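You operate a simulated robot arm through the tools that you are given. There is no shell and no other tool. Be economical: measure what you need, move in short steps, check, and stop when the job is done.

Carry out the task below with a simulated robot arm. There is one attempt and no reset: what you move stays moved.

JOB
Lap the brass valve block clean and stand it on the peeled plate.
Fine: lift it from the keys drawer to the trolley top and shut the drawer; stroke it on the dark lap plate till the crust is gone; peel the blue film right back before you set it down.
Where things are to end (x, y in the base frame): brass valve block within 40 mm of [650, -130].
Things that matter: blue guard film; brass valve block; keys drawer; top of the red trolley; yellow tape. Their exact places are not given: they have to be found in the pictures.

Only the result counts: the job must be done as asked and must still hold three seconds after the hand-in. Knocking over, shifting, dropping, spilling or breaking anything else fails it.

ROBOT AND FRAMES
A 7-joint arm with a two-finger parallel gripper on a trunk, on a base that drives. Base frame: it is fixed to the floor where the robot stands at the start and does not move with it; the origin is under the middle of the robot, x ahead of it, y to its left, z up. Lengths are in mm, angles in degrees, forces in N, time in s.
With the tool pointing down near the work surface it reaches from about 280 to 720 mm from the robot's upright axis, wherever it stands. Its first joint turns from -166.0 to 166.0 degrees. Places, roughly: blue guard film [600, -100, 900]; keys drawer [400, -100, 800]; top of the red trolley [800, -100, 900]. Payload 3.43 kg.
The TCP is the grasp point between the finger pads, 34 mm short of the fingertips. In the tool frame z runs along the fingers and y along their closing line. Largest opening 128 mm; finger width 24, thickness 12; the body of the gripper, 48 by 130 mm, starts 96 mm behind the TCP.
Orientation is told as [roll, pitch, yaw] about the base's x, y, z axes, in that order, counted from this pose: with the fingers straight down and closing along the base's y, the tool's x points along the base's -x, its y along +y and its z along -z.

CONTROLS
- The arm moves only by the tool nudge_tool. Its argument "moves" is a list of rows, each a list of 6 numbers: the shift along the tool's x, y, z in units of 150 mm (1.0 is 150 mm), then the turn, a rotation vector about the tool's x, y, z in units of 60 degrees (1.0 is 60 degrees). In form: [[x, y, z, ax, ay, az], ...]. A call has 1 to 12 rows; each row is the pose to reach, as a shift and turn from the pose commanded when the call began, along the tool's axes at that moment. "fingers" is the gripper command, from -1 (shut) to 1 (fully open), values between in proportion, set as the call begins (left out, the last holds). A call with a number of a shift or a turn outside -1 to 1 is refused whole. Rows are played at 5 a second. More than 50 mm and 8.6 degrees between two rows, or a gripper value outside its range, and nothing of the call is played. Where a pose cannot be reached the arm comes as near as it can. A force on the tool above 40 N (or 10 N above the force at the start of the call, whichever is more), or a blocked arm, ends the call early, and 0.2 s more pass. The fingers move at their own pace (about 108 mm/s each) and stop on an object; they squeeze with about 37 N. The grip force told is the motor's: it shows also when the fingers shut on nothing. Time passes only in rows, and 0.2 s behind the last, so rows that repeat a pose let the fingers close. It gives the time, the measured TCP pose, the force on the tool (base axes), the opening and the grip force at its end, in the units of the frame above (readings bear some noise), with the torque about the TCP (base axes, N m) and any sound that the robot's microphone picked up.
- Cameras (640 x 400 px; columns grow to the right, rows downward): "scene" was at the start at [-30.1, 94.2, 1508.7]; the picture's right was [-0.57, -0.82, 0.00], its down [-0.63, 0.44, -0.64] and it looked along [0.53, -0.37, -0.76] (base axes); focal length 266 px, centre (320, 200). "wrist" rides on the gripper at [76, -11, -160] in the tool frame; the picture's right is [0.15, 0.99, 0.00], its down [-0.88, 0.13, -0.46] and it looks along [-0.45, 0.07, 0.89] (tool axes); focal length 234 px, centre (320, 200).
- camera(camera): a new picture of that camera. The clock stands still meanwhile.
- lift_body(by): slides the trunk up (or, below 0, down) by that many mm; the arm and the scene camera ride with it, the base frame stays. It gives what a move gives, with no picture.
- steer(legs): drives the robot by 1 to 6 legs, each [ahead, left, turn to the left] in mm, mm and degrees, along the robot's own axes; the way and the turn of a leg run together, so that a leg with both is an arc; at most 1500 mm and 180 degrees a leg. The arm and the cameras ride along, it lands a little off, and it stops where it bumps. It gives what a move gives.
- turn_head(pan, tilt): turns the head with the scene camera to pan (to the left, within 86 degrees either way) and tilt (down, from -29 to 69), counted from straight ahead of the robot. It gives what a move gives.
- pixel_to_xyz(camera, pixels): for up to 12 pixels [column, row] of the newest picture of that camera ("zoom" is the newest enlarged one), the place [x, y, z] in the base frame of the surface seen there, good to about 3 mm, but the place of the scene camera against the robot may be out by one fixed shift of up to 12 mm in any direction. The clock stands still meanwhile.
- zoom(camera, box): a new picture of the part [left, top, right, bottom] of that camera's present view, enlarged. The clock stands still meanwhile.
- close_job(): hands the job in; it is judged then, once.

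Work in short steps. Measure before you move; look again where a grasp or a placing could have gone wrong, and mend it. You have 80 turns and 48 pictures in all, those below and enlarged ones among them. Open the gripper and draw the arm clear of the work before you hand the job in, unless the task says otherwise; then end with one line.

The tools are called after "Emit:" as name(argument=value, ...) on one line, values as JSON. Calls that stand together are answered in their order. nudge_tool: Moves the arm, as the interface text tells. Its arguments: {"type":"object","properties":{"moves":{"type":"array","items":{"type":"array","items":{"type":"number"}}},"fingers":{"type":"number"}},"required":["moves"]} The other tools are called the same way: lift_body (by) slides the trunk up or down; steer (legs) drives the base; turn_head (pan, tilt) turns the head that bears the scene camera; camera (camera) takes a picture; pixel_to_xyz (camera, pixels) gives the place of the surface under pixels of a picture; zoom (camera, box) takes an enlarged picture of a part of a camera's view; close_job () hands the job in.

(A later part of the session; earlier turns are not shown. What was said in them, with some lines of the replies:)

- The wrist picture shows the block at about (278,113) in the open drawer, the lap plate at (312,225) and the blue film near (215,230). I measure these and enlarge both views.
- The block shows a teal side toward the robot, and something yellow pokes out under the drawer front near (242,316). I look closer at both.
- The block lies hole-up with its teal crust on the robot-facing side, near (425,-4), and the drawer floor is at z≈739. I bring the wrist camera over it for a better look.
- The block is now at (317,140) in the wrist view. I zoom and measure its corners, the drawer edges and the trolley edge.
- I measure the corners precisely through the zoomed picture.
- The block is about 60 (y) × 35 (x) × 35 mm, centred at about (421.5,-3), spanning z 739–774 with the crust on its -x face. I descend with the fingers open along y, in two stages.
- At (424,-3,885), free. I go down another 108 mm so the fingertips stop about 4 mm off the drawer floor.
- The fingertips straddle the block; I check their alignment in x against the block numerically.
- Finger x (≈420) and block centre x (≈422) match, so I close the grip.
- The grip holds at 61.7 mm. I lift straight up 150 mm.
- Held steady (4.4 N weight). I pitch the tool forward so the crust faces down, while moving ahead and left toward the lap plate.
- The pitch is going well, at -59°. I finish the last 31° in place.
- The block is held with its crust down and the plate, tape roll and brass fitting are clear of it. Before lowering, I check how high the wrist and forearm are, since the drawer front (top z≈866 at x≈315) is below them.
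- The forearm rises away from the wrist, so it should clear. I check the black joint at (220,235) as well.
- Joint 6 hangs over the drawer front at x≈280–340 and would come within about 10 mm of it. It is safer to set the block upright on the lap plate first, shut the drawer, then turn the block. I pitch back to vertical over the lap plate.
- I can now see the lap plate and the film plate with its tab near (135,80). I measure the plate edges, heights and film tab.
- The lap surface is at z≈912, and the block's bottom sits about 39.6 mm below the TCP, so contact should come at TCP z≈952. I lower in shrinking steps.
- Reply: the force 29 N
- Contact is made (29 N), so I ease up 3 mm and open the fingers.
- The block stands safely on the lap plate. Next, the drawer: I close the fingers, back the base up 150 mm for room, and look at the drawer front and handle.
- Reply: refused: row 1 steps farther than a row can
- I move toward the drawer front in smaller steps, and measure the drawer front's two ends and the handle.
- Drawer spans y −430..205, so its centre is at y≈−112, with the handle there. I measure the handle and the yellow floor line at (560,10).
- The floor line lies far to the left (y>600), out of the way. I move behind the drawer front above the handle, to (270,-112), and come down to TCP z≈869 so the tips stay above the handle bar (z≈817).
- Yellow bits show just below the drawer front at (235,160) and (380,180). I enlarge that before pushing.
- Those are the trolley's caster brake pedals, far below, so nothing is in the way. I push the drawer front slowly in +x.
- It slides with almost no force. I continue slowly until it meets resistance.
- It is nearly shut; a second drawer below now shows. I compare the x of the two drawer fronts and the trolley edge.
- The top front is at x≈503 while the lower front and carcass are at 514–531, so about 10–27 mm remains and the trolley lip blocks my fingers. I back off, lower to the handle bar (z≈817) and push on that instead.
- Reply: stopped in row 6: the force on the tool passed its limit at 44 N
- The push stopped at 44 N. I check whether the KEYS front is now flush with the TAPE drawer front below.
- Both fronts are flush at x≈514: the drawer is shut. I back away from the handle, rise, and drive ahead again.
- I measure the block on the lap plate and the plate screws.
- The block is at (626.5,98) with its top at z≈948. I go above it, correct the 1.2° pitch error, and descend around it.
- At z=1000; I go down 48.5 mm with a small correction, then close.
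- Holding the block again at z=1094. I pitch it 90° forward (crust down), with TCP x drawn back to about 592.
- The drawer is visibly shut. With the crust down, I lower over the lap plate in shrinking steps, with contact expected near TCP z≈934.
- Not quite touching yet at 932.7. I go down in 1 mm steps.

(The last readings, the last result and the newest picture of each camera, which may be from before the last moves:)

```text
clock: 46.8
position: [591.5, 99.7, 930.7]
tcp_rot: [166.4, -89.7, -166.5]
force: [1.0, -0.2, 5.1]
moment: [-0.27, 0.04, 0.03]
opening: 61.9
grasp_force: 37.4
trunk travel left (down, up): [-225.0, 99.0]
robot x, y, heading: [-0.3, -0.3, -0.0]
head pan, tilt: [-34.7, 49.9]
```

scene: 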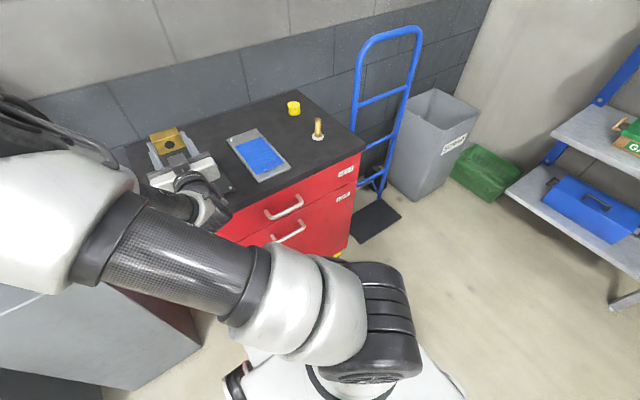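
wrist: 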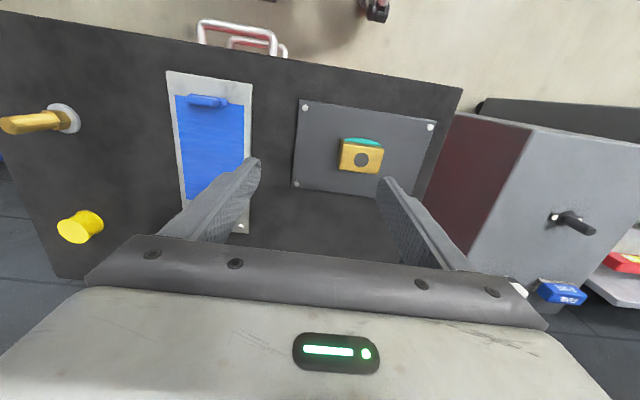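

Contact is at about 9 N. I can already lap in this pose, so I stroke gently ±40 mm along y and watch the force.

Emit:
nudge_tool(moves=[[0.005, 0.1, 0, 0, 0, 0], [0.007, 0.2, 0, 0, 0, 0], [0.007, 0.27, 0, 0, 0, 0], [0.007, 0.17, 0, 0, 0, 0], [0.007, 0.07, 0, 0, 0, 0], [0.007, -0.03, 0, 0, 0, 0], [0.007, -0.13, 0, 0, 0, 0], [0.007, -0.23, 0, 0, 0, 0], [0.007, -0.13, 0, 0, 0, 0], [0.007, -0.05, 0, 0, 0, 0], [0.007, 0, 0, 0, 0, 0], [0.007, 0, 0, 0, 0, 0]])

Emit:
camera(camera="wrist")

```text
clock: 49.4
position: [591.6, 96.0, 930.3]
tcp_rot: [177.1, -89.7, -177.4]
force: [0.7, -21.6, 22.0]
moment: [-0.39, -0.06, -0.08]
opening: 61.8
grasp_force: 37.3
trunk travel left (down, up): [-225.0, 99.0]
robot x, y, heading: [2.0, 1.4, -0.1]
head pan, tilt: [-34.7, 49.9]
```

```text
21 pictures are left
```

wrist: 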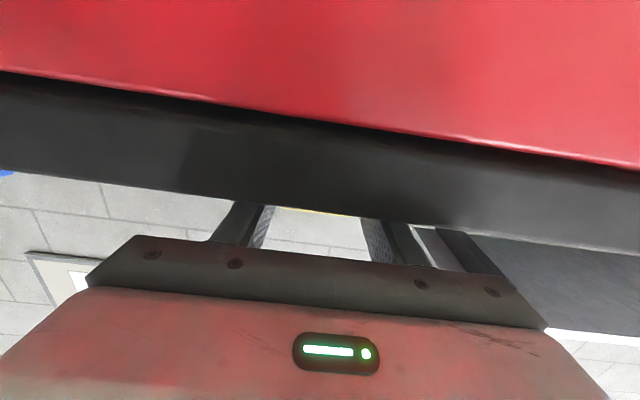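

Stroking works (22 N down, friction drag along y). I do two more sets of strokes at the same depth.

Emit:
nudge_tool(moves=[[0, 0.12, 0, 0, 0, 0], [0, 0.24, 0, 0, 0, 0], [0, 0.3, 0, 0, 0, 0], [0, 0.17, 0, 0, 0, 0], [0, 0.04, 0, 0, 0, 0], [0, -0.09, 0, 0, 0, 0], [0, -0.2, 0, 0, 0, 0], [0, -0.25, 0, 0, 0, 0], [0, -0.13, 0, 0, 0, 0], [0, 0, 0, 0, 0, 0], [0, 0.12, 0, 0, 0, 0], [0, 0.2, 0, 0, 0, 0]])

Emit:
nudge_tool(moves=[[0, -0.12, 0, 0, 0, 0], [0, -0.24, 0, 0, 0, 0], [0, -0.36, 0, 0, 0, 0], [0, -0.42, 0, 0, 0, 0], [0, -0.3, 0, 0, 0, 0], [0, -0.18, 0, 0, 0, 0], [0, -0.06, 0, 0, 0, 0], [0, 0.04, 0, 0, 0, 0], [0, -0.08, 0, 0, 0, 0], [0, -0.2, 0, 0, 0, 0], [0, -0.2, 0, 0, 0, 0]])

Emit:
nudge_tool(moves=[[-0.1, 0, 0, 0, 0, 0], [-0.35, 0, 0, 0, 0, 0], [-0.6, 0, 0, 0, 0, 0], [-0.85, 0, 0, 0, 0, 0], [-1.0, 0, 0, 0, 0, 0], [-1.0, 0, 0, 0, 0, 0]])

Emit:
zoom(camera="wrist", box=[240, 115, 400, 215])

```text
clock: 52.0
position: [591.9, 129.5, 929.3]
tcp_rot: [144.6, -89.9, -144.8]
force: [-0.3, -13.5, 14.3]
moment: [-0.58, -0.65, -0.6]
opening: 61.5
grasp_force: 36.4
trunk travel left (down, up): [-225.0, 99.0]
robot x, y, heading: [-3.0, 3.5, -0.1]
head pan, tilt: [-34.7, 49.9]
```

```text
clock: 54.4
position: [591.6, 102.7, 929.1]
tcp_rot: [141.5, -89.8, -141.3]
force: [-0.2, 16.8, 17.1]
moment: [0.35, -1.25, 1.09]
opening: 61.6
grasp_force: 37.3
trunk travel left (down, up): [-225.0, 99.0]
robot x, y, heading: [2.1, -0.9, -0.0]
head pan, tilt: [-34.7, 49.9]
```

```text
clock: 55.8
position: [593.4, 102.8, 1078.3]
tcp_rot: [94.2, -89.9, -94.3]
force: [-0.1, -1.0, -4.6]
moment: [0.01, 0.09, -0.02]
opening: 61.7
grasp_force: 36.6
trunk travel left (down, up): [-225.0, 99.0]
robot x, y, heading: [-1.0, -1.7, -0.1]
head pan, tilt: [-34.7, 49.9]
```

```text
4.00 times, centred on (320, 165) of wrist
```

zoom: 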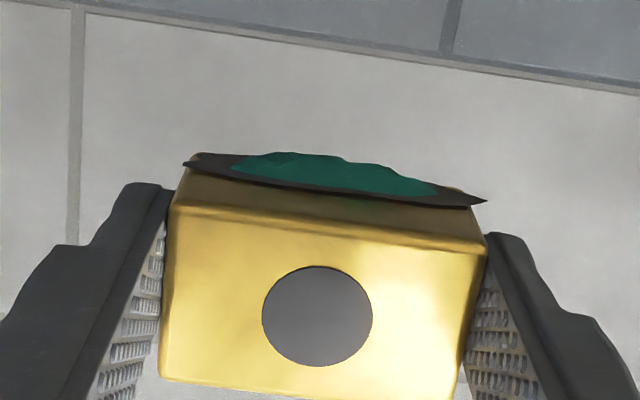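

The teal has shrunk, with a dark layer showing at its edge, so lapping is working. I go back down and stroke more, with slightly more depth.

Emit:
nudge_tool(moves=[[0.25, 0, 0, 0, 0, 0], [0.5, 0, 0, 0, 0, 0], [0.75, 0, 0, 0, 0, 0], [0.9, 0, 0, 0, 0, 0], [0.97, 0, 0, 0, 0, 0], [0.99, 0, 0, 0, 0, 0], [1.0, 0, 0, 0, 0, 0]])

Emit:
nudge_tool(moves=[[0.005, 0.12, 0, 0, 0, 0], [0.007, 0.24, 0, 0, 0, 0], [0.007, 0.3, 0, 0, 0, 0], [0.007, 0.17, 0, 0, 0, 0], [0.007, 0.04, 0, 0, 0, 0], [0.007, -0.09, 0, 0, 0, 0], [0.007, -0.2, 0, 0, 0, 0], [0.007, -0.25, 0, 0, 0, 0], [0.007, -0.13, 0, 0, 0, 0], [0.007, 0, 0, 0, 0, 0], [0.007, 0.12, 0, 0, 0, 0], [0.007, 0.2, 0, 0, 0, 0]])

Emit:
nudge_tool(moves=[[0, -0.12, 0, 0, 0, 0], [0, -0.24, 0, 0, 0, 0], [0, -0.36, 0, 0, 0, 0], [0, -0.45, 0, 0, 0, 0], [0, -0.33, 0, 0, 0, 0], [0, -0.2, 0, 0, 0, 0], [0, -0.08, 0, 0, 0, 0], [0, 0.05, 0, 0, 0, 0], [0, 0.1, 0, 0, 0, 0], [0, -0.02, 0, 0, 0, 0], [0, -0.14, 0, 0, 0, 0], [0, -0.26, 0, 0, 0, 0]])

Emit:
nudge_tool(moves=[[0, -0.12, 0, 0, 0, 0], [0, -0.2, 0, 0, 0, 0], [0, -0.08, 0, 0, 0, 0], [0, 0.05, 0, 0, 0, 0], [0, 0.17, 0, 0, 0, 0], [0, 0.29, 0, 0, 0, 0], [0, 0.35, 0, 0, 0, 0], [0, 0.23, 0, 0, 0, 0], [0, 0.1, 0, 0, 0, 0], [0, -0.02, 0, 0, 0, 0], [0, -0.14, 0, 0, 0, 0], [0, 0, 0, 0, 0, 0]])

Emit:
nudge_tool(moves=[[-0.1, 0, 0, 0, 0, 0], [-0.35, 0, 0, 0, 0, 0], [-0.6, 0, 0, 0, 0, 0], [-0.85, 0, 0, 0, 0, 0], [-1.0, 0, 0, 0, 0, 0], [-1.0, 0, 0, 0, 0, 0]])

Emit:
zoom(camera="wrist", box=[240, 115, 400, 215])

```text
clock: 57.4
position: [591.5, 99.4, 928.8]
tcp_rot: [145.1, -89.9, -145.3]
force: [-1.7, 0.0, -1.1]
moment: [0.12, 0.01, 0.08]
opening: 61.8
grasp_force: 37.3
trunk travel left (down, up): [-225.0, 99.0]
robot x, y, heading: [-3.1, -1.8, -0.5]
head pan, tilt: [-34.7, 49.9]
```

```text
clock: 60.0
position: [592.8, 126.8, 928.7]
tcp_rot: [170.1, -89.8, -170.3]
force: [0.2, -12.1, 14.0]
moment: [-0.5, -0.56, -0.48]
opening: 61.3
grasp_force: 37.2
trunk travel left (down, up): [-225.0, 99.0]
robot x, y, heading: [1.1, -3.8, -0.1]
head pan, tilt: [-34.7, 49.9]
```

```text
clock: 62.6
position: [592.7, 95.2, 927.9]
tcp_rot: [150.2, -89.6, -150.2]
force: [2.0, 16.0, 19.3]
moment: [-0.13, -0.1, 0.24]
opening: 61.7
grasp_force: 37.1
trunk travel left (down, up): [-225.0, 99.0]
robot x, y, heading: [0.2, 3.4, 0.2]
head pan, tilt: [-34.7, 49.9]
```

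```text
clock: 65.2
position: [592.4, 81.4, 927.2]
tcp_rot: [-140.6, -89.7, 139.5]
force: [-0.7, -17.2, 16.8]
moment: [-0.16, -0.38, -0.55]
opening: 61.8
grasp_force: 37.5
trunk travel left (down, up): [-225.0, 99.0]
robot x, y, heading: [2.6, -0.7, 0.0]
head pan, tilt: [-34.7, 49.9]
```

```text
clock: 66.6
position: [591.4, 88.7, 1077.7]
tcp_rot: [75.5, -89.9, -75.6]
force: [1.0, 0.1, -4.6]
moment: [0.0, 0.09, 0.02]
opening: 61.5
grasp_force: 37.5
trunk travel left (down, up): [-225.0, 99.0]
robot x, y, heading: [-3.3, -0.0, -0.0]
head pan, tilt: [-34.7, 49.9]
```

```text
4.00 times, centred on (320, 165) of wrist
```

zoom: 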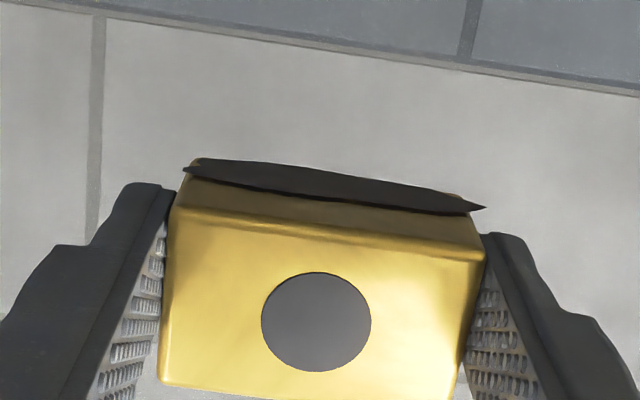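

The teal is gone but a thin dark layer remains on the face. I lap another round to see if it wears away too.

Emit:
nudge_tool(moves=[[0.25, 0, 0, 0, 0, 0], [0.5, 0, 0, 0, 0, 0], [0.75, 0, 0, 0, 0, 0], [0.9, 0, 0, 0, 0, 0], [0.97, 0, 0, 0, 0, 0], [0.99, 0, 0, 0, 0, 0], [1.0, 0, 0, 0, 0, 0]])

Emit:
nudge_tool(moves=[[0.008, 0.12, 0, 0, 0, 0], [0.012, 0.24, 0, 0, 0, 0], [0.012, 0.36, 0, 0, 0, 0], [0.012, 0.24, 0, 0, 0, 0], [0.012, 0.12, 0, 0, 0, 0], [0.012, 0, 0, 0, 0, 0], [0.012, -0.12, 0, 0, 0, 0], [0.012, -0.2, 0, 0, 0, 0], [0.012, -0.08, 0, 0, 0, 0], [0.012, 0.04, 0, 0, 0, 0], [0.012, 0.16, 0, 0, 0, 0], [0.012, 0.28, 0, 0, 0, 0]])

Emit:
nudge_tool(moves=[[0, -0.12, 0, 0, 0, 0], [0, -0.24, 0, 0, 0, 0], [0, -0.36, 0, 0, 0, 0], [0, -0.45, 0, 0, 0, 0], [0, -0.33, 0, 0, 0, 0], [0, -0.2, 0, 0, 0, 0], [0, -0.08, 0, 0, 0, 0], [0, 0.05, 0, 0, 0, 0], [0, 0.1, 0, 0, 0, 0], [0, -0.02, 0, 0, 0, 0], [0, -0.14, 0, 0, 0, 0], [0, -0.26, 0, 0, 0, 0]])

Emit:
nudge_tool(moves=[[0, -0.12, 0, 0, 0, 0], [0, -0.2, 0, 0, 0, 0], [0, -0.08, 0, 0, 0, 0], [0, 0.05, 0, 0, 0, 0], [0, 0.17, 0, 0, 0, 0], [0, 0.29, 0, 0, 0, 0], [0, 0.35, 0, 0, 0, 0], [0, 0.23, 0, 0, 0, 0], [0, 0.1, 0, 0, 0, 0], [0, -0.02, 0, 0, 0, 0], [0, -0.1, 0, 0, 0, 0], [0, 0, 0, 0, 0, 0]])

Emit:
nudge_tool(moves=[[-0.1, 0, 0, 0, 0, 0], [-0.35, 0, 0, 0, 0, 0], [-0.6, 0, 0, 0, 0, 0], [-0.85, 0, 0, 0, 0, 0], [-1.0, 0, 0, 0, 0, 0], [-1.0, 0, 0, 0, 0, 0]])

Emit:
zoom(camera="wrist", box=[240, 115, 400, 215])

```text
clock: 68.2
position: [591.4, 91.6, 926.7]
tcp_rot: [149.4, -89.9, -149.6]
force: [-2.1, 1.8, -0.7]
moment: [-0.1, 0.01, 0.01]
opening: 61.8
grasp_force: 37.0
trunk travel left (down, up): [-225.0, 99.0]
robot x, y, heading: [3.3, 1.5, -0.1]
head pan, tilt: [-34.7, 49.9]
```

```text
clock: 70.8
position: [591.5, 131.7, 926.5]
tcp_rot: [159.9, -89.7, -160.0]
force: [0.8, -14.9, 21.7]
moment: [-0.54, -0.09, -0.29]
opening: 61.6
grasp_force: 37.2
trunk travel left (down, up): [-225.0, 99.0]
robot x, y, heading: [-2.0, -2.4, -0.1]
head pan, tilt: [-34.7, 49.9]
```

```text
clock: 73.4
position: [591.5, 94.8, 925.6]
tcp_rot: [148.3, -89.6, -148.3]
force: [1.1, 15.3, 21.0]
moment: [0.26, -0.36, 0.5]
opening: 61.8
grasp_force: 37.0
trunk travel left (down, up): [-225.0, 99.0]
robot x, y, heading: [1.4, -0.6, 0.0]
head pan, tilt: [-34.7, 49.9]
```

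```text
clock: 76.0
position: [594.7, 88.4, 925.9]
tcp_rot: [-170.8, -89.8, 170.2]
force: [1.5, -10.6, 8.2]
moment: [0.25, -0.43, -0.44]
opening: 61.6
grasp_force: 36.9
trunk travel left (down, up): [-225.0, 99.0]
robot x, y, heading: [1.2, -2.8, -0.1]
head pan, tilt: [-34.7, 49.9]
```

```text
clock: 77.4
position: [593.3, 92.9, 1074.5]
tcp_rot: [81.7, -89.9, -81.7]
force: [0.9, 0.1, -4.5]
moment: [0.01, 0.11, -0.02]
opening: 61.7
grasp_force: 37.3
trunk travel left (down, up): [-225.0, 99.0]
robot x, y, heading: [-2.1, 0.6, -0.0]
head pan, tilt: [-34.7, 49.9]
```

```text
4.00 times, centred on (320, 165) of wrist
```

zoom: 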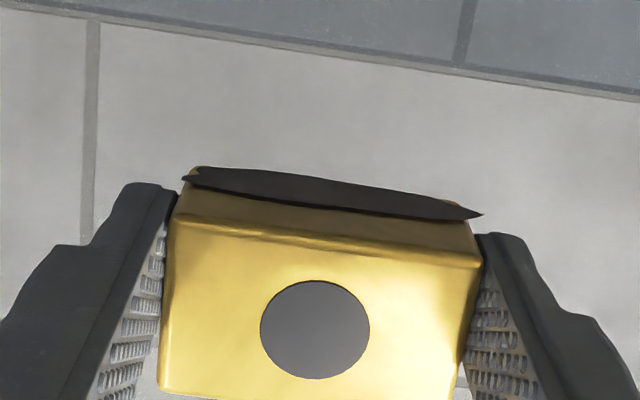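

The dark layer persists and the block is now sliding slightly in the grip rather than wearing. I turn the tool upright so the scene camera can see the lapped face directly.

Emit:
nudge_tool(moves=[[0, -0.06, -0.08, 0, 0.14, 0], [0, -0.12, -0.16, 0, 0.28, 0], [0, -0.18, -0.24, 0, 0.42, 0], [0, -0.24, -0.32, 0, 0.56, 0], [0, -0.3, -0.4, 0, 0.7, 0], [0, -0.36, -0.48, 0, 0.84, 0], [0, -0.42, -0.56, 0, 0.98, 0], [0, -0.42, -0.56, 0, 0.98, 0]])

Emit:
nudge_tool(moves=[[0, 0, 0, 0, 0.13, 0], [0, 0, 0, 0, 0.26, 0], [0, 0, 0, 0, 0.39, 0], [0, 0, 0, 0, 0.52, 0], [0, 0, 0, 0, 0.52, 0]])

Emit:
zoom(camera="scene", box=[140, 130, 300, 230])

```text
clock: 79.2
position: [507.2, 30.2, 1075.9]
tcp_rot: [0.1, -31.2, -0.1]
force: [-0.7, 0.8, -3.8]
moment: [0.01, 0.08, 0.02]
opening: 61.5
grasp_force: 37.5
trunk travel left (down, up): [-225.0, 99.0]
robot x, y, heading: [1.8, 2.4, 0.0]
head pan, tilt: [-34.7, 49.9]
```

```text
clock: 80.4
position: [507.5, 30.8, 1074.2]
tcp_rot: [0.2, 0.0, -0.2]
force: [-0.4, -0.1, -3.9]
moment: [0.03, 0.0, 0.0]
opening: 61.5
grasp_force: 37.4
trunk travel left (down, up): [-225.0, 99.0]
robot x, y, heading: [-1.6, 0.3, -0.4]
head pan, tilt: [-34.7, 49.9]
```

```text
4.00 times, centred on (220, 180) of scene
```

zoom: 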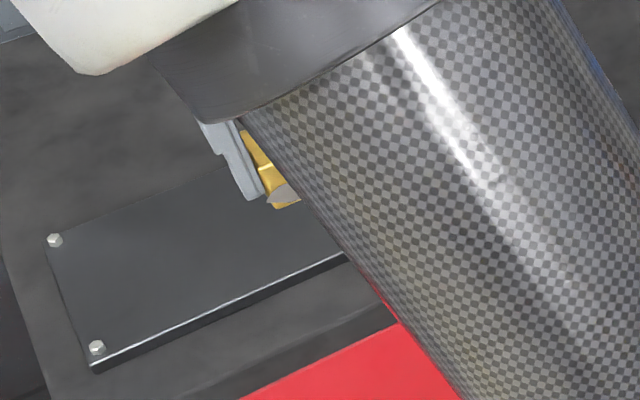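

The arm hides it, though a grey patch with brass edges is visible on the face. I shift the hand left and back into clear view.

Emit:
nudge_tool(moves=[[0.15, 0.2, 0, 0, 0, 0], [0.3, 0.4, 0, 0, 0, 0], [0.45, 0.6, 0, 0, 0, 0], [0.5, 0.8, 0, 0, 0, 0], [0.5, 0.8, 0, 0, 0, 0]])

Emit:
zoom(camera="scene", box=[80, 80, 240, 180])

```text
clock: 81.6
position: [433.8, 152.0, 1073.8]
tcp_rot: [0.1, 0.0, -0.1]
force: [-0.1, -0.7, -3.5]
moment: [0.02, 0.02, -0.03]
opening: 61.4
grasp_force: 36.8
trunk travel left (down, up): [-225.0, 99.0]
robot x, y, heading: [-0.1, 1.9, -0.1]
head pan, tilt: [-34.7, 49.9]
```

```text
4.00 times, centred on (160, 130) of scene
```

zoom: 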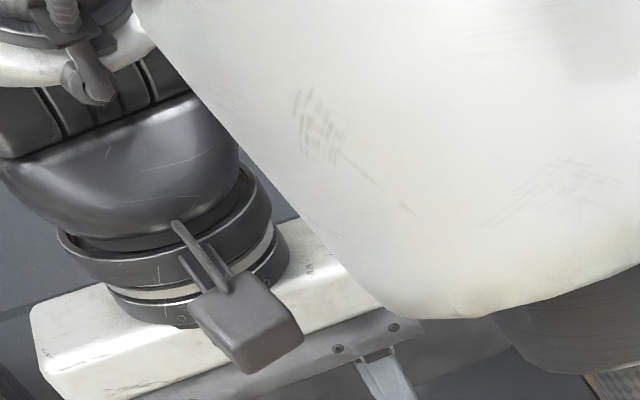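

The block is lower in the frame; I zoom there.

Emit:
zoom(camera="scene", box=[120, 150, 248, 230])

```text
5.00 times, centred on (184, 190) of scene
```

zoom: 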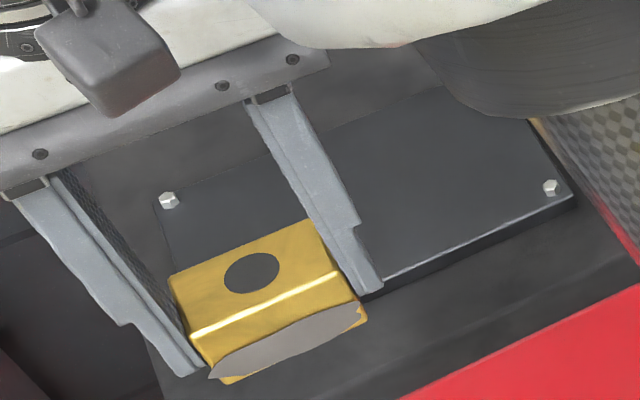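

The face now shows only bare flat metal with no teal, so the crust is gone. I park the block upright on the lap plate again while I peel the film.

Emit:
nudge_tool(moves=[[-0.25, -0.1, 0, 0, 0, 0], [-0.5, -0.2, 0, 0, 0, 0], [-0.75, -0.3, 0, 0, 0, 0], [-1.0, -0.36, 0, 0, 0, 0], [-1.0, -0.36, 0, 0, 0, 0]])

Emit:
nudge_tool(moves=[[-0.25, 0, 0.1, 0, 0, 0], [-0.267, 0, 0.4, 0, 0, 0], [-0.267, 0, 0.65, 0, 0, 0], [-0.267, 0, 0.75, 0, 0, 0], [-0.267, 0, 0.78, 0, 0, 0], [-0.267, 0, 0.795, 0, 0, 0], [-0.267, 0, 0.802, 0, 0, 0], [-0.267, 0, 0.809, 0, 0, 0]])

```text
clock: 82.8
position: [586.1, 95.9, 1073.7]
tcp_rot: [0.1, 0.0, -0.2]
force: [1.3, 0.2, -4.8]
moment: [0.02, 0.03, 0.0]
opening: 61.5
grasp_force: 37.4
trunk travel left (down, up): [-225.0, 99.0]
robot x, y, heading: [0.7, 1.6, 0.0]
head pan, tilt: [-34.7, 49.9]
```

```text
clock: 84.6
position: [624.8, 95.6, 957.4]
tcp_rot: [0.1, -0.3, -0.2]
force: [1.0, -2.0, 13.2]
moment: [-0.49, -0.03, 0.05]
opening: 61.8
grasp_force: 37.3
trunk travel left (down, up): [-225.0, 99.0]
robot x, y, heading: [-1.3, 0.6, 0.0]
head pan, tilt: [-34.7, 49.9]
```

Contact at 17 N. I ease up slightly, release, and rise.

Emit:
nudge_tool(moves=[[0, 0, -0.012, 0, 0, 0], [0, 0, -0.012, 0, 0, 0]])

Emit:
nudge_tool(moves=[[0, 0, 0, 0, 0, 0], [0, 0, 0, 0, 0, 0], [0, 0, 0, 0, 0, 0], [0, 0, -0.2, 0, 0, 0], [0, 0, -0.5, 0, 0, 0], [0, 0, -0.8, 0, 0, 0], [0, 0, -0.95, 0, 0, 0]], fingers=0.6)

Emit:
nudge_tool(moves=[[0.1, -0.25, 0, 0, 0, 0], [0.2, -0.5, 0, 0, 0, 0], [0.3, -0.75, 0, 0, 0, 0], [0.4, -1.0, 0, 0, 0, 0], [0.4, -1.0, 0, 0, 0, 0]])

Emit:
camera(camera="wrist")

```text
clock: 85.2
position: [623.9, 95.1, 955.7]
tcp_rot: [0.2, -0.2, -0.3]
force: [3.4, -4.0, 10.4]
moment: [-0.27, -0.57, -0.11]
opening: 61.7
grasp_force: 37.0
trunk travel left (down, up): [-225.0, 99.0]
robot x, y, heading: [1.5, -0.4, 0.0]
head pan, tilt: [-34.7, 49.9]
```

```text
clock: 86.8
position: [622.2, 93.8, 1100.3]
tcp_rot: [0.2, 0.1, -0.1]
force: [-0.1, -0.2, -0.2]
moment: [-0.01, -0.02, 0.02]
opening: 102.3
grasp_force: 0.0
trunk travel left (down, up): [-225.0, 99.0]
robot x, y, heading: [1.2, 0.0, -0.1]
head pan, tilt: [-34.7, 49.9]
```

```text
clock: 88.0
position: [562.3, -52.8, 1097.8]
tcp_rot: [0.0, -0.2, 0.0]
force: [0.4, 0.9, 0.3]
moment: [0.02, -0.01, 0.03]
opening: 102.4
grasp_force: 0.1
trunk travel left (down, up): [-225.0, 99.0]
robot x, y, heading: [1.4, -1.6, -0.1]
head pan, tilt: [-34.7, 49.9]
```

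```text
14 pictures are left
```

wrist: 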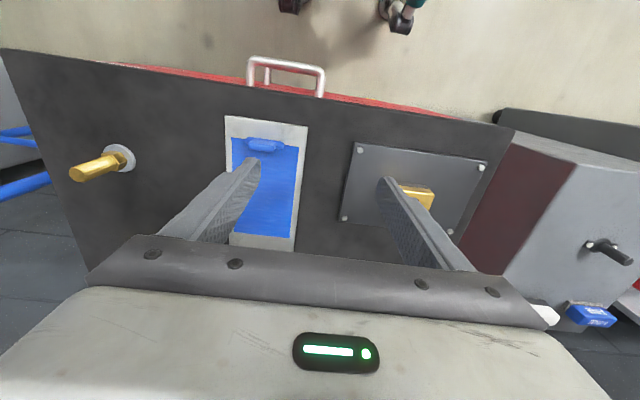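

I measure the tab around (263,146) and the film outline.

Emit:
pixel_to_xyz(camera="wrist", pixels=[[250, 143], [257, 144], [265, 145], [275, 147], [283, 150], [263, 140], [263, 152], [233, 140], [298, 148], [228, 118], [307, 128], [292, 236]])

Emit:
zoom(camera="wrist", box=[216, 105, 312, 165])

```text
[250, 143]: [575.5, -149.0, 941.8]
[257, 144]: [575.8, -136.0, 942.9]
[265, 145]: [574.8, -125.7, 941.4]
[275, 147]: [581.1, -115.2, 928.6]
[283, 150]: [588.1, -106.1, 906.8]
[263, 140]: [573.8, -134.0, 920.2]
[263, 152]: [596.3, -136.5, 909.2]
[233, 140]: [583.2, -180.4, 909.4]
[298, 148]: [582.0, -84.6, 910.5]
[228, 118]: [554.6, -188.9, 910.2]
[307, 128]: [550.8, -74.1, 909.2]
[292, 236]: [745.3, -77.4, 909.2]
```

```text
6.67 times, centred on (264, 135) of wrist
```

zoom: 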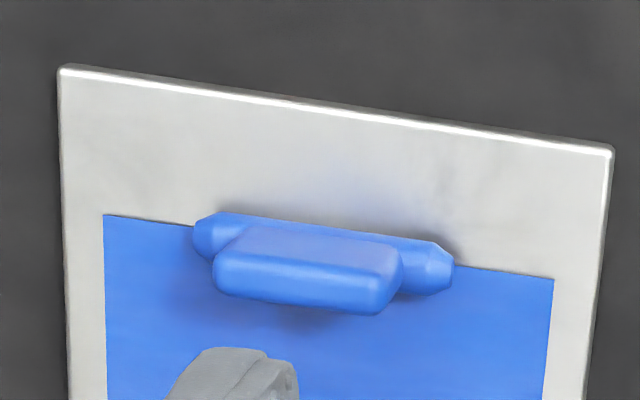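

The upright tab spans roughly x 574–586, y −150..−124, z up to 942, on a curled bar. I check how far the robot's base front is from the trolley, since peeling needs reach to x≈765, and yaw the hand 90° so the fingers straddle the tab in x.

Emit:
pixel_to_xyz(camera="wrist", pixels=[[290, 5], [400, 22], [408, 8], [390, 15], [340, 5]])

Emit:
nudge_tool(moves=[[-0.02, -0.08, 0, 0, 0, 0.14], [-0.04, -0.16, 0, 0, 0, 0.28], [-0.06, -0.24, 0, 0, 0, 0.42], [-0.08, -0.32, 0, 0, 0, 0.56], [-0.1, -0.4, 0, 0, 0, 0.7], [-0.12, -0.48, 0, 0, 0, 0.84], [-0.13, -0.56, 0, 0, 0, 0.98], [-0.13, -0.56, 0, 0, 0, 0.98]], fingers=0)

Emit:
nudge_tool(moves=[[0, 0, 0, 0, 0, 0.13], [0, 0, 0, 0, 0, 0.26], [0, 0, 0, 0, 0, 0.39], [0, 0, 0, 0, 0, 0.52], [0, 0, 0, 0, 0, 0.52]])

Emit:
camera(camera="wrist")

```text
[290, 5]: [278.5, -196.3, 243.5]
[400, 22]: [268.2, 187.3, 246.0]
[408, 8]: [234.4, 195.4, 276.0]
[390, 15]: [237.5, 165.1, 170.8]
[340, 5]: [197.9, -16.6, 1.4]
```

```text
clock: 89.8
position: [581.7, -139.3, 1095.9]
tcp_rot: [0.0, 0.0, -59.0]
force: [0.5, 0.3, 0.7]
moment: [0.01, 0.0, -0.01]
opening: 63.9
grasp_force: 0.0
trunk travel left (down, up): [-225.0, 99.0]
robot x, y, heading: [-1.4, 2.7, -0.5]
head pan, tilt: [-34.7, 49.9]
```

```text
clock: 91.0
position: [582.5, -137.8, 1096.0]
tcp_rot: [0.1, 0.2, -90.1]
force: [-0.3, 0.0, -0.5]
moment: [-0.03, 0.01, -0.01]
opening: 63.8
grasp_force: 0.0
trunk travel left (down, up): [-225.0, 99.0]
robot x, y, heading: [-0.3, -0.7, 0.0]
head pan, tilt: [-34.7, 49.9]
```

```text
12 pictures are left
```

wrist: 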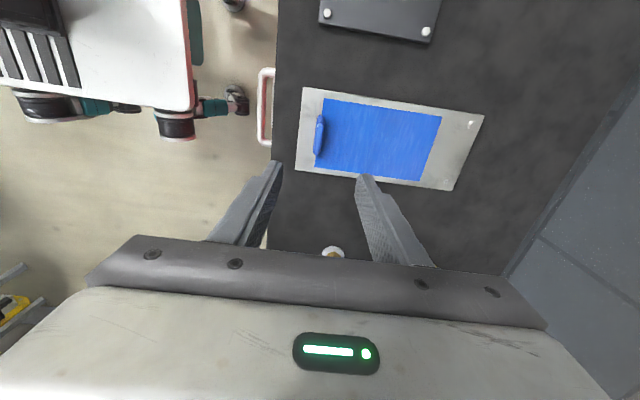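

The base front is at x≈280 with trolley handles at 478, so 110 mm of driving is safe. I measure the tab from this side view and drive ahead.

Emit:
pixel_to_xyz(camera="wrist", pixels=[[317, 125], [319, 138], [322, 118], [319, 155], [316, 145], [324, 160], [323, 145], [440, 118], [425, 178], [330, 100]])

Emit:
zoom(camera="wrist", box=[290, 85, 370, 185])

Emit:
steer(legs=[[110, 0, 0]])

```text
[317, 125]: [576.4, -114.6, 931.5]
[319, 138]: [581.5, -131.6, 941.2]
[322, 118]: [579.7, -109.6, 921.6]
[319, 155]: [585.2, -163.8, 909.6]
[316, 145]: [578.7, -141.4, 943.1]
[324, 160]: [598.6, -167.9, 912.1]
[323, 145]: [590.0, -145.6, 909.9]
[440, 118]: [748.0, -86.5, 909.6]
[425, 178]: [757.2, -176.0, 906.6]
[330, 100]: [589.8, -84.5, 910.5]
```

```text
4.00 times, centred on (330, 135) of wrist
```

zoom: 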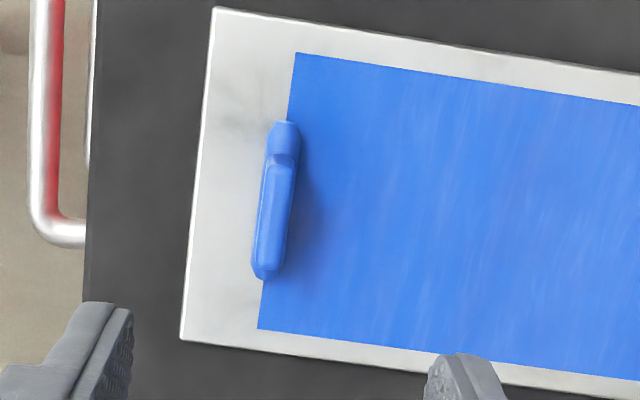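

```text
clock: 92.2
position: [689.3, -139.5, 1096.7]
tcp_rot: [0.0, 0.1, -90.2]
force: [1.2, 0.1, -0.6]
moment: [-0.02, -0.01, -0.01]
opening: 64.1
grasp_force: 0.0
trunk travel left (down, up): [-225.0, 99.0]
robot x, y, heading: [104.5, -1.4, -0.2]
head pan, tilt: [-34.7, 49.9]
```

The tab centre is (580.5,-133) with thickness about 10 mm. I move over it and descend to TCP z≈951 (tips ~7 mm above the film).

Emit:
nudge_tool(moves=[[0.02, -0.25, 0, 0, 0, 0], [0.03, -0.5, 0, 0, 0, 0], [0.035, -0.727, 0, 0, 0, 0], [0.035, -0.727, 0.3, 0, 0, 0], [0.035, -0.727, 0.6, 0, 0, 0], [0.035, -0.727, 0.8, 0, 0, 0], [0.035, -0.727, 0.8, 0, 0, 0]])

Emit:
camera(camera="wrist")

```text
clock: 93.8
position: [583.0, -133.9, 979.4]
tcp_rot: [0.1, 0.1, -90.1]
force: [0.3, 0.2, 0.0]
moment: [-0.01, -0.01, -0.01]
opening: 64.0
grasp_force: 0.1
trunk travel left (down, up): [-225.0, 99.0]
robot x, y, heading: [106.6, -2.8, -0.4]
head pan, tilt: [-34.7, 49.9]
```

```text
10 pictures are left
```

wrist: 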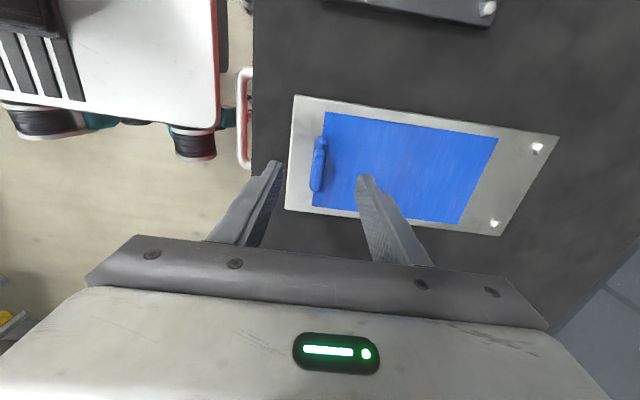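

The tab at (318,165) sits midway between the fingertips (275 and 365). I descend 28 mm and close.

Emit:
nudge_tool(moves=[[0, -0.01, 0.1, 0, 0, 0], [0, -0.013, 0.187, 0, 0, 0], [0, -0.013, 0.187, 0, 0, 0]])

Emit:
nudge_tool(moves=[[0, 0, 0, 0, 0, 0], [0, 0, 0, 0, 0, 0], [0, 0, 0, 0, 0, 0], [0, 0, 0, 0, 0, 0]], fingers=-1)

```text
clock: 94.6
position: [578.8, -133.9, 949.8]
tcp_rot: [0.2, 0.1, -90.2]
force: [0.4, 0.0, -0.1]
moment: [0.0, 0.0, -0.03]
opening: 63.7
grasp_force: 0.0
trunk travel left (down, up): [-225.0, 99.0]
robot x, y, heading: [109.1, -2.6, -0.1]
head pan, tilt: [-34.7, 49.9]
```

```text
clock: 95.6
position: [580.4, -133.0, 948.8]
tcp_rot: [0.1, 0.2, -90.1]
force: [7.3, 0.0, -0.1]
moment: [-0.25, 0.15, 0.25]
opening: 9.8
grasp_force: 43.4
trunk travel left (down, up): [-225.0, 99.0]
robot x, y, heading: [107.5, -0.1, 0.2]
head pan, tilt: [-34.7, 49.9]
```

The tab is gripped (9.8 mm). I start peeling gently up and toward the far end, watching the force.

Emit:
nudge_tool(moves=[[0, 0.02, -0.05, 0, 0, 0], [0, 0.05, -0.1, 0, 0, 0], [0, 0.1, -0.15, 0, 0, 0], [0, 0.15, -0.2, 0, 0, 0], [0, 0.2, -0.25, 0, 0, 0], [0, 0.25, -0.3, 0, 0, 0], [0, 0.25, -0.3, 0, 0, 0]])

Emit:
camera(camera="wrist")

```text
clock: 97.2
position: [616.2, -131.4, 993.9]
tcp_rot: [0.0, 0.1, -90.2]
force: [-0.3, 0.5, -0.7]
moment: [0.0, 0.02, -0.02]
opening: 0.0
grasp_force: 33.2
trunk travel left (down, up): [-225.0, 99.0]
robot x, y, heading: [105.8, 1.4, -0.3]
head pan, tilt: [-34.7, 49.9]
```

```text
9 pictures are left
```

wrist: 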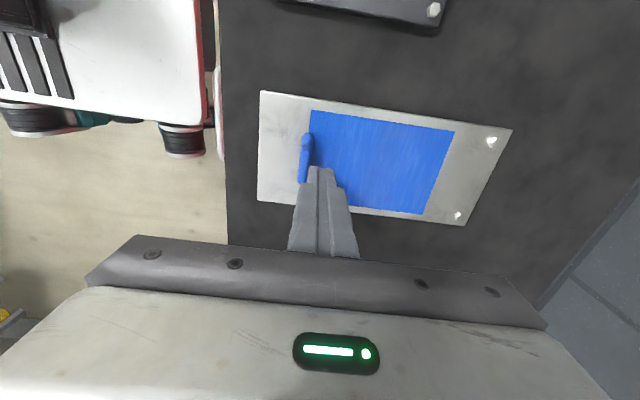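

The fingers slipped off the tab (opening 0). I check whether the tab or plate moved.

Emit:
pixel_to_xyz(camera="wrist", pixels=[[305, 140], [303, 160], [302, 175], [308, 135], [300, 150], [310, 150], [315, 112], [262, 93], [450, 135], [510, 131], [340, 150]])

Emit:
zoom(camera="wrist", box=[270, 90, 370, 190])

```text
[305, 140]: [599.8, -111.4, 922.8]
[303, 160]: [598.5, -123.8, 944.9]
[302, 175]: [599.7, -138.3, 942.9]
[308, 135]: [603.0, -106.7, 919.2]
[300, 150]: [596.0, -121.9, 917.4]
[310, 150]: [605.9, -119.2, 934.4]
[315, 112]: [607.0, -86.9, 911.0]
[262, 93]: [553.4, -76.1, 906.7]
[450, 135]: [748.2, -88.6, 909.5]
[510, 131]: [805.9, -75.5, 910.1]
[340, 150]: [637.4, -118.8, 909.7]
```

```text
4.00 times, centred on (320, 140) of wrist
```

zoom: 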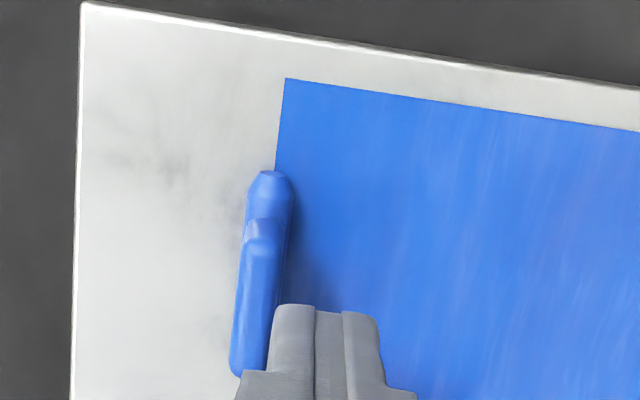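

The tab slid 20 mm in +x along the plate without rising: the film rolls back horizontally. I open, re-grip the tab at x≈601 and drag it level.

Emit:
nudge_tool(moves=[[0, -0.1, 0, 0, 0, 0], [0, -0.1, 0, 0, 0, 0], [0, -0.1, 0, 0, 0, 0], [0, -0.1, 0.15, 0, 0, 0], [0, -0.1, 0.303, 0, 0, 0], [0, -0.1, 0.303, 0, 0, 0]], fingers=0)

Emit:
nudge_tool(moves=[[0, 0, 0, 0, 0, 0], [0, 0, 0, 0, 0, 0], [0, 0, 0, 0, 0, 0], [0, 0, 0, 0, 0, 0]], fingers=-1)

Emit:
nudge_tool(moves=[[0, 0.04, 0, 0, 0, 0], [0, 0.08, 0, 0, 0, 0], [0, 0.12, 0, 0, 0, 0], [0, 0.16, 0, 0, 0, 0], [0, 0.2, 0, 0, 0, 0], [0, 0.24, 0, 0, 0, 0], [0, 0.28, 0, 0, 0, 0]])

```text
clock: 98.6
position: [601.4, -131.9, 948.5]
tcp_rot: [0.0, 0.1, -90.2]
force: [0.7, -0.5, 0.4]
moment: [0.0, -0.01, 0.04]
opening: 63.9
grasp_force: 0.1
trunk travel left (down, up): [-225.0, 99.0]
robot x, y, heading: [107.0, -2.9, -0.1]
head pan, tilt: [-34.7, 49.9]
```

```text
clock: 99.6
position: [601.7, -131.6, 947.9]
tcp_rot: [0.0, 0.1, -90.0]
force: [0.1, -1.0, -0.7]
moment: [0.04, 0.09, 0.25]
opening: 9.7
grasp_force: 44.1
trunk travel left (down, up): [-225.0, 99.0]
robot x, y, heading: [109.1, 1.3, -0.2]
head pan, tilt: [-34.7, 49.9]
```

```text
clock: 101.2
position: [643.9, -132.0, 947.3]
tcp_rot: [-0.1, 0.2, -90.1]
force: [-1.5, 9.5, -8.2]
moment: [-0.14, -0.13, 0.27]
opening: 10.1
grasp_force: 43.0
trunk travel left (down, up): [-225.0, 99.0]
robot x, y, heading: [108.1, -1.0, -0.1]
head pan, tilt: [-34.7, 49.9]
```

The tab follows with little force. I keep dragging level toward the far end.

Emit:
nudge_tool(moves=[[0, 0.06, 0, 0, 0, 0], [0, 0.12, 0, 0, 0, 0], [0, 0.18, 0, 0, 0, 0], [0, 0.24, 0, 0, 0, 0], [0, 0.3, 0, 0, 0, 0], [0, 0.36, 0, 0, 0, 0], [0, 0.42, 0, 0, 0, 0], [0, 0.48, 0, 0, 0, 0], [0, 0.54, 0, 0, 0, 0], [0, 0.6, 0, 0, 0, 0], [0, 0.66, 0, 0, 0, 0]])

Emit:
camera(camera="wrist")

```text
clock: 103.6
position: [742.3, -132.5, 949.2]
tcp_rot: [-0.1, 0.1, -90.2]
force: [-1.3, 21.2, -8.0]
moment: [-0.12, 0.1, 0.14]
opening: 9.7
grasp_force: 43.4
trunk travel left (down, up): [-225.0, 99.0]
robot x, y, heading: [107.4, 0.2, 0.0]
head pan, tilt: [-34.7, 49.9]
```

```text
7 pictures are left
```

wrist: 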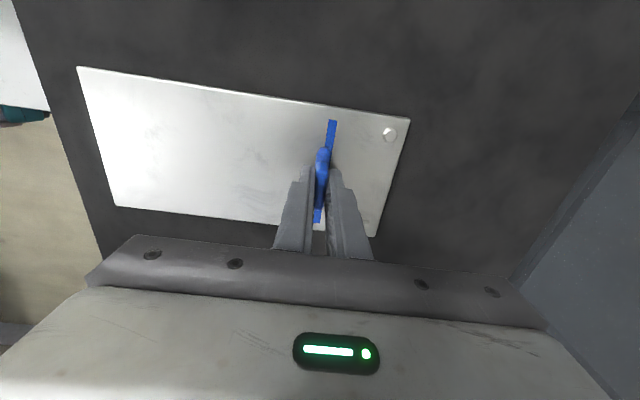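

Nearly all the film is peeled; only a thin strip is left near x≈745. I pull a bit farther until it stops.

Emit:
nudge_tool(moves=[[0, 0.02, 0, 0, 0, 0], [0.005, 0.04, 0, 0, 0, 0], [0.01, 0.06, 0, 0, 0, 0], [0.01, 0.08, 0, 0, 0, 0], [0.01, 0.1, 0, 0, 0, 0], [0.01, 0.11, 0, 0, 0, 0]])

Emit:
pixel_to_xyz(camera="wrist", pixels=[[331, 125], [318, 218], [335, 135], [80, 68], [408, 120], [390, 133]])

```text
clock: 104.8
position: [751.1, -131.7, 948.2]
tcp_rot: [-0.7, 0.1, -90.2]
force: [-12.6, 3.8, 8.8]
moment: [-0.32, -0.88, 0.19]
opening: 10.1
grasp_force: 43.7
trunk travel left (down, up): [-225.0, 99.0]
robot x, y, heading: [103.6, -0.8, -0.3]
head pan, tilt: [-34.7, 49.9]
stopped in row 6: the force on the tool passed its limit at 41 N (the readings are from after the stop); the commanded pose is now the measured one
```

```text
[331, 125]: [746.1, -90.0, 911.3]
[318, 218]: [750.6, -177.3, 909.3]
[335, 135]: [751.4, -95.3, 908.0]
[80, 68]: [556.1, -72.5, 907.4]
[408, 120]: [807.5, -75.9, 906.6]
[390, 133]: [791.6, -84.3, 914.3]
```

It hit its end stop, and the film is right back. I release, rise, and look.

Emit:
nudge_tool(moves=[[0, 0, 0, 0, 0, 0], [0, 0, 0, 0, 0, 0], [0, 0, 0, 0, 0, 0], [0, 0, -0.2, 0, 0, 0], [0, 0, -0.5, 0, 0, 0], [0, 0, -0.8, 0, 0, 0], [0, 0, -1.0, 0, 0, 0], [0, 0, -1.0, 0, 0, 0]], fingers=-0.4)

Emit:
camera(camera="wrist")

```text
clock: 106.6
position: [754.7, -134.3, 1095.2]
tcp_rot: [-0.6, 0.2, -90.3]
force: [-0.9, -1.0, -0.1]
moment: [0.03, -0.01, 0.02]
opening: 38.1
grasp_force: 0.1
trunk travel left (down, up): [-225.0, 99.0]
robot x, y, heading: [105.3, -1.1, -0.1]
head pan, tilt: [-34.7, 49.9]
```

```text
6 pictures are left
```

wrist: 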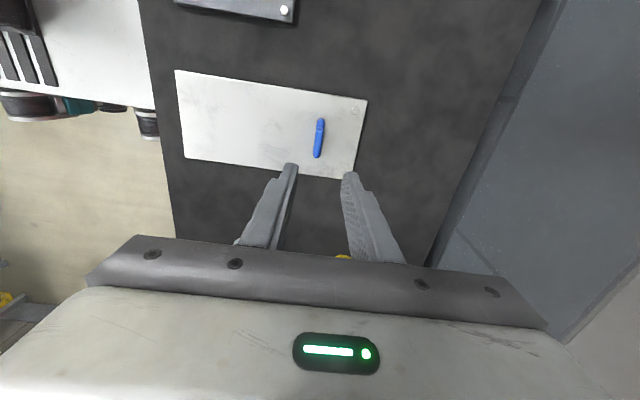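

The plate is bare, with only the rolled film and tab at x≈752. I drive back, yaw the hand back and move over toward the parked block.

Emit:
steer(legs=[[-105, 0, 0]])

Emit:
nudge_tool(moves=[[0.14, -0.02, 0, 0, 0, -0.14], [0.28, -0.04, 0, 0, 0, -0.28], [0.42, -0.06, 0, 0, 0, -0.42], [0.56, -0.08, 0, 0, 0, -0.56], [0.7, -0.1, 0, 0, 0, -0.7], [0.84, -0.12, 0, 0, 0, -0.84], [0.98, -0.15, 0, 0, 0, -0.98], [0.98, -0.15, 0, 0, 0, -0.98]], fingers=0.8)

Emit:
nudge_tool(moves=[[0, 0, 0, 0, 0, -0.13], [0, 0, 0, 0, 0, -0.26], [0, 0, 0, 0, 0, -0.39], [0, 0, 0, 0, 0, -0.52], [0, 0, 0, 0, 0, -0.52]])

```text
clock: 107.8
position: [651.1, -134.0, 1095.8]
tcp_rot: [-0.7, 0.2, -90.2]
force: [0.0, -0.3, 1.2]
moment: [0.02, 0.02, 0.01]
opening: 38.5
grasp_force: 0.0
trunk travel left (down, up): [-225.0, 99.0]
robot x, y, heading: [2.3, -0.2, -0.2]
head pan, tilt: [-34.7, 49.9]
```

```text
clock: 109.6
position: [628.2, 11.5, 1097.8]
tcp_rot: [-0.3, 0.6, -31.2]
force: [-0.5, -1.4, 0.2]
moment: [-0.01, -0.03, 0.02]
opening: 115.1
grasp_force: 0.0
trunk travel left (down, up): [-225.0, 99.0]
robot x, y, heading: [3.1, 0.4, -0.4]
head pan, tilt: [-34.7, 49.9]
```

```text
clock: 110.8
position: [629.9, 14.4, 1096.5]
tcp_rot: [0.1, 0.7, -0.1]
force: [0.2, -0.1, -0.6]
moment: [0.0, -0.02, 0.01]
opening: 115.2
grasp_force: 0.1
trunk travel left (down, up): [-225.0, 99.0]
robot x, y, heading: [0.4, -0.5, -0.0]
head pan, tilt: [-34.7, 49.9]
```

Now I move over the block (expected near (626,95)) and take a picture to measure it; 0.7° of pitch is corrected on the way.

Emit:
nudge_tool(moves=[[0.01, 0.25, 0, 0, -0.012, 0], [0.03, 0.54, 0, 0, -0.012, 0], [0.03, 0.54, 0.1, 0, -0.012, 0], [0.03, 0.54, 0.1, 0, -0.012, 0]])

Emit:
camera(camera="wrist")

```text
clock: 111.8
position: [624.4, 94.6, 1082.3]
tcp_rot: [0.0, -0.1, -0.2]
force: [0.6, -0.4, -0.7]
moment: [0.0, 0.0, 0.01]
opening: 115.1
grasp_force: 0.0
trunk travel left (down, up): [-225.0, 99.0]
robot x, y, heading: [5.6, -0.6, -0.4]
head pan, tilt: [-34.7, 49.9]
```

```text
5 pictures are left
```

wrist: 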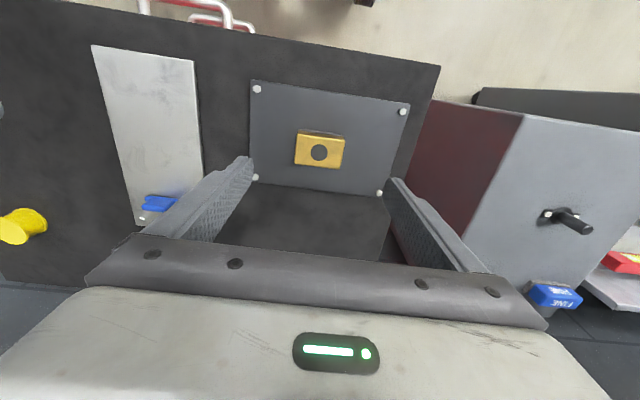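

The block stands on the lap plate at (319,150). I measure it.

Emit:
pixel_to_xyz(camera="wrist", pixels=[[320, 152], [299, 138], [342, 141], [297, 161], [339, 165], [319, 133], [296, 150], [344, 150], [150, 100], [120, 100], [175, 130]])

```text
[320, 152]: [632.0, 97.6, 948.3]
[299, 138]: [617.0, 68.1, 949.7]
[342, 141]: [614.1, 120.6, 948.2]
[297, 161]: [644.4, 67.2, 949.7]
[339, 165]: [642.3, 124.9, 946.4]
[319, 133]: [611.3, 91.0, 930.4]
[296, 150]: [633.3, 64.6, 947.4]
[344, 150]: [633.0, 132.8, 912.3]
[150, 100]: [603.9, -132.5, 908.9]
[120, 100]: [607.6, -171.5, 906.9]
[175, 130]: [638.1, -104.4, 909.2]
```

The block centre is (630,95.5), upright, with its top at 948. I descend around it, grip and lift.

Emit:
nudge_tool(moves=[[-0.02, 0.005, 0.25, 0, 0, 0], [-0.035, 0.007, 0.5, 0, 0, 0], [-0.035, 0.007, 0.7, 0, 0, 0], [-0.035, 0.007, 0.82, 0, 0, 0], [-0.035, 0.007, 0.862, 0, 0, 0], [-0.035, 0.007, 0.862, 0, 0, 0]])

Emit:
nudge_tool(moves=[[0, 0, 0, 0, 0, 0], [0, 0, 0, 0, 0, 0], [0, 0, 0, 0, 0, 0], [0, 0, 0, 0, 0, 0], [0, 0, 0, 0, 0, 0]], fingers=-1)

Emit:
nudge_tool(moves=[[0, 0, -0.2, 0, 0, 0], [0, 0, -0.45, 0, 0, 0], [0, -0.15, -0.65, 0, 0, 0], [0, -0.4, -0.7, 0, 0, 0], [0, -0.7, -0.7, 0, 0, 0], [0, -1.0, -0.7, 0, 0, 0], [0, -1.0, -0.7, 0, 0, 0]])

```text
clock: 113.2
position: [631.4, 94.5, 950.7]
tcp_rot: [0.2, 0.0, -0.2]
force: [-0.2, 1.2, -0.7]
moment: [-0.03, -0.01, -0.03]
opening: 115.2
grasp_force: 0.0
trunk travel left (down, up): [-225.0, 99.0]
robot x, y, heading: [2.8, 1.4, -0.3]
head pan, tilt: [-34.7, 49.9]
```

```text
clock: 114.4
position: [631.1, 95.5, 950.7]
tcp_rot: [0.3, 0.0, -0.3]
force: [0.2, -0.5, -0.4]
moment: [-0.12, -0.06, -0.04]
opening: 61.6
grasp_force: 36.7
trunk travel left (down, up): [-225.0, 99.0]
robot x, y, heading: [5.4, 0.9, -0.3]
head pan, tilt: [-34.7, 49.9]
```

```text
clock: 116.0
position: [629.7, -54.3, 1058.9]
tcp_rot: [0.2, 0.0, -0.2]
force: [0.2, -0.5, -4.8]
moment: [0.01, 0.01, 0.02]
opening: 61.6
grasp_force: 37.0
trunk travel left (down, up): [-225.0, 99.0]
robot x, y, heading: [1.8, -1.5, -0.0]
head pan, tilt: [-34.7, 49.9]
```

The block is held. I move to (650,-130) and lower onto the bare plate (contact expected at TCP z≈948).

Emit:
nudge_tool(moves=[[-0.06, -0.25, 0, 0, 0, 0], [-0.133, -0.505, 0, 0, 0, 0], [-0.133, -0.505, 0.3, 0, 0, 0], [-0.133, -0.505, 0.55, 0, 0, 0], [-0.133, -0.505, 0.67, 0, 0, 0], [-0.133, -0.505, 0.7, 0, 0, 0], [-0.133, -0.505, 0.715, 0, 0, 0], [-0.133, -0.505, 0.725, 0, 0, 0], [-0.133, -0.505, 0.732, 0, 0, 0], [-0.133, -0.505, 0.739, 0, 0, 0]])

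```text
clock: 118.2
position: [648.4, -129.8, 947.1]
tcp_rot: [0.1, -0.2, -0.2]
force: [-0.5, 0.0, 4.7]
moment: [-0.28, 0.18, -0.02]
opening: 61.8
grasp_force: 37.0
trunk travel left (down, up): [-225.0, 99.0]
robot x, y, heading: [2.5, -1.8, -0.2]
head pan, tilt: [-34.7, 49.9]
```

Light contact (about 9 N) at (648,-130). I release and rise straight up, then look.

Emit:
nudge_tool(moves=[[0, 0, -0.003, 0, 0, 0], [0, 0, -0.003, 0, 0, 0], [0, 0, -0.003, 0, 0, 0], [0, 0, -0.15, 0, 0, 0], [0, 0, -0.4, 0, 0, 0], [0, 0, -0.7, 0, 0, 0], [0, 0, -1.0, 0, 0, 0]], fingers=0.4)

Emit:
nudge_tool(moves=[[0.2, 0, -0.1, 0, 0, 0], [0.4, 0, -0.2, 0, 0, 0], [0.6, 0.1, -0.2, 0, 0, 0], [0.8, 0.3, -0.2, 0, 0, 0], [0.8, 0.5, -0.2, 0, 0, 0], [0.8, 0.5, -0.2, 0, 0, 0]])

Emit:
camera(camera="wrist")

Emit:
camera(camera="scene")

```text
clock: 119.8
position: [651.8, -131.3, 1095.9]
tcp_rot: [0.2, 0.0, -0.2]
force: [-0.2, 1.3, 0.1]
moment: [-0.01, 0.0, -0.02]
opening: 89.6
grasp_force: 0.0
trunk travel left (down, up): [-225.0, 99.0]
robot x, y, heading: [2.0, -2.4, -0.3]
head pan, tilt: [-34.7, 49.9]
```

```text
clock: 121.2
position: [530.2, -54.0, 1126.5]
tcp_rot: [0.0, 0.0, -0.3]
force: [0.6, -0.6, 0.1]
moment: [0.0, -0.02, -0.01]
opening: 89.7
grasp_force: 0.1
trunk travel left (down, up): [-225.0, 99.0]
robot x, y, heading: [4.1, -0.5, -0.3]
head pan, tilt: [-34.7, 49.9]
```

```text
4 pictures are left
```

wrist: 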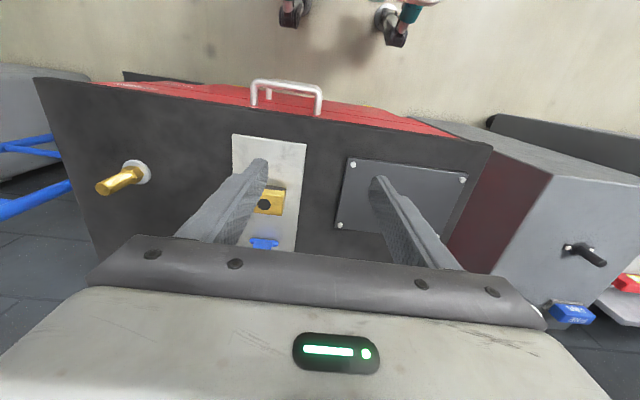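

```text
3 pictures are left
```

scene: 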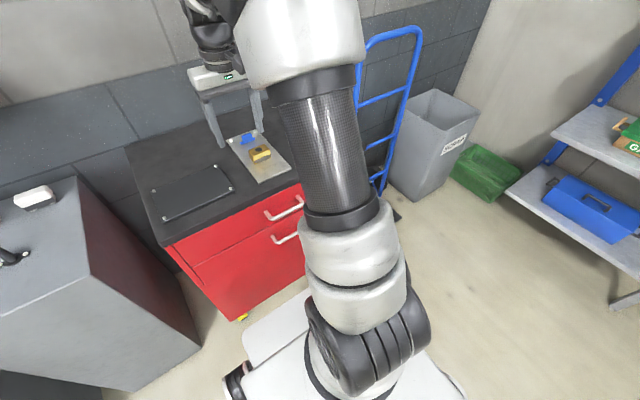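

The block stands on the bare plate with the drawer shut. I take one close look at its lapped face and check its position.

Emit:
pixel_to_xyz(camera="scene", pixels=[[258, 152], [260, 154], [250, 139], [300, 190]])

Emit:
zoom(camera="scene", box=[220, 120, 300, 190])

```text
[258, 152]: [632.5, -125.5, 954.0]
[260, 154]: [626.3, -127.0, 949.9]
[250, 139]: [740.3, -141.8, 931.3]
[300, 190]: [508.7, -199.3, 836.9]
```

```text
5.71 times, centred on (260, 155) of scene
```

zoom: 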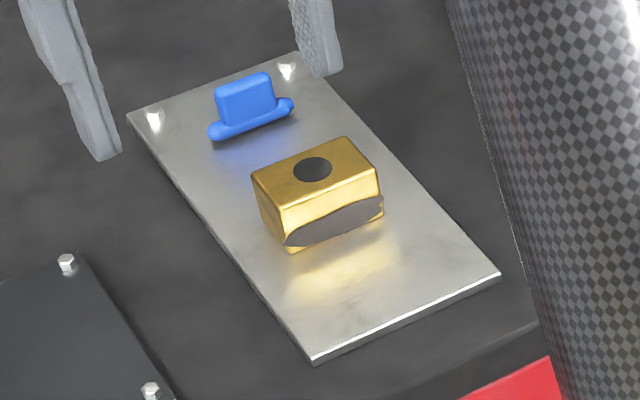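

The block stands at about (650,-130) on the bare plate with no teal left on its face. The film is rolled right back, the drawer is shut and the arm is clear, so I hand in.

Emit:
close_job()

```text
The job is handed in.
```

I lapped the valve block until no teal crust was left and stood it hole-up at about (650, -130) on the peeled plate. The keys drawer is shut and the blue film is peeled right back. A flat grey patch remains on the lapped face; more lapping didn't change it, so I took it to be bare metal.
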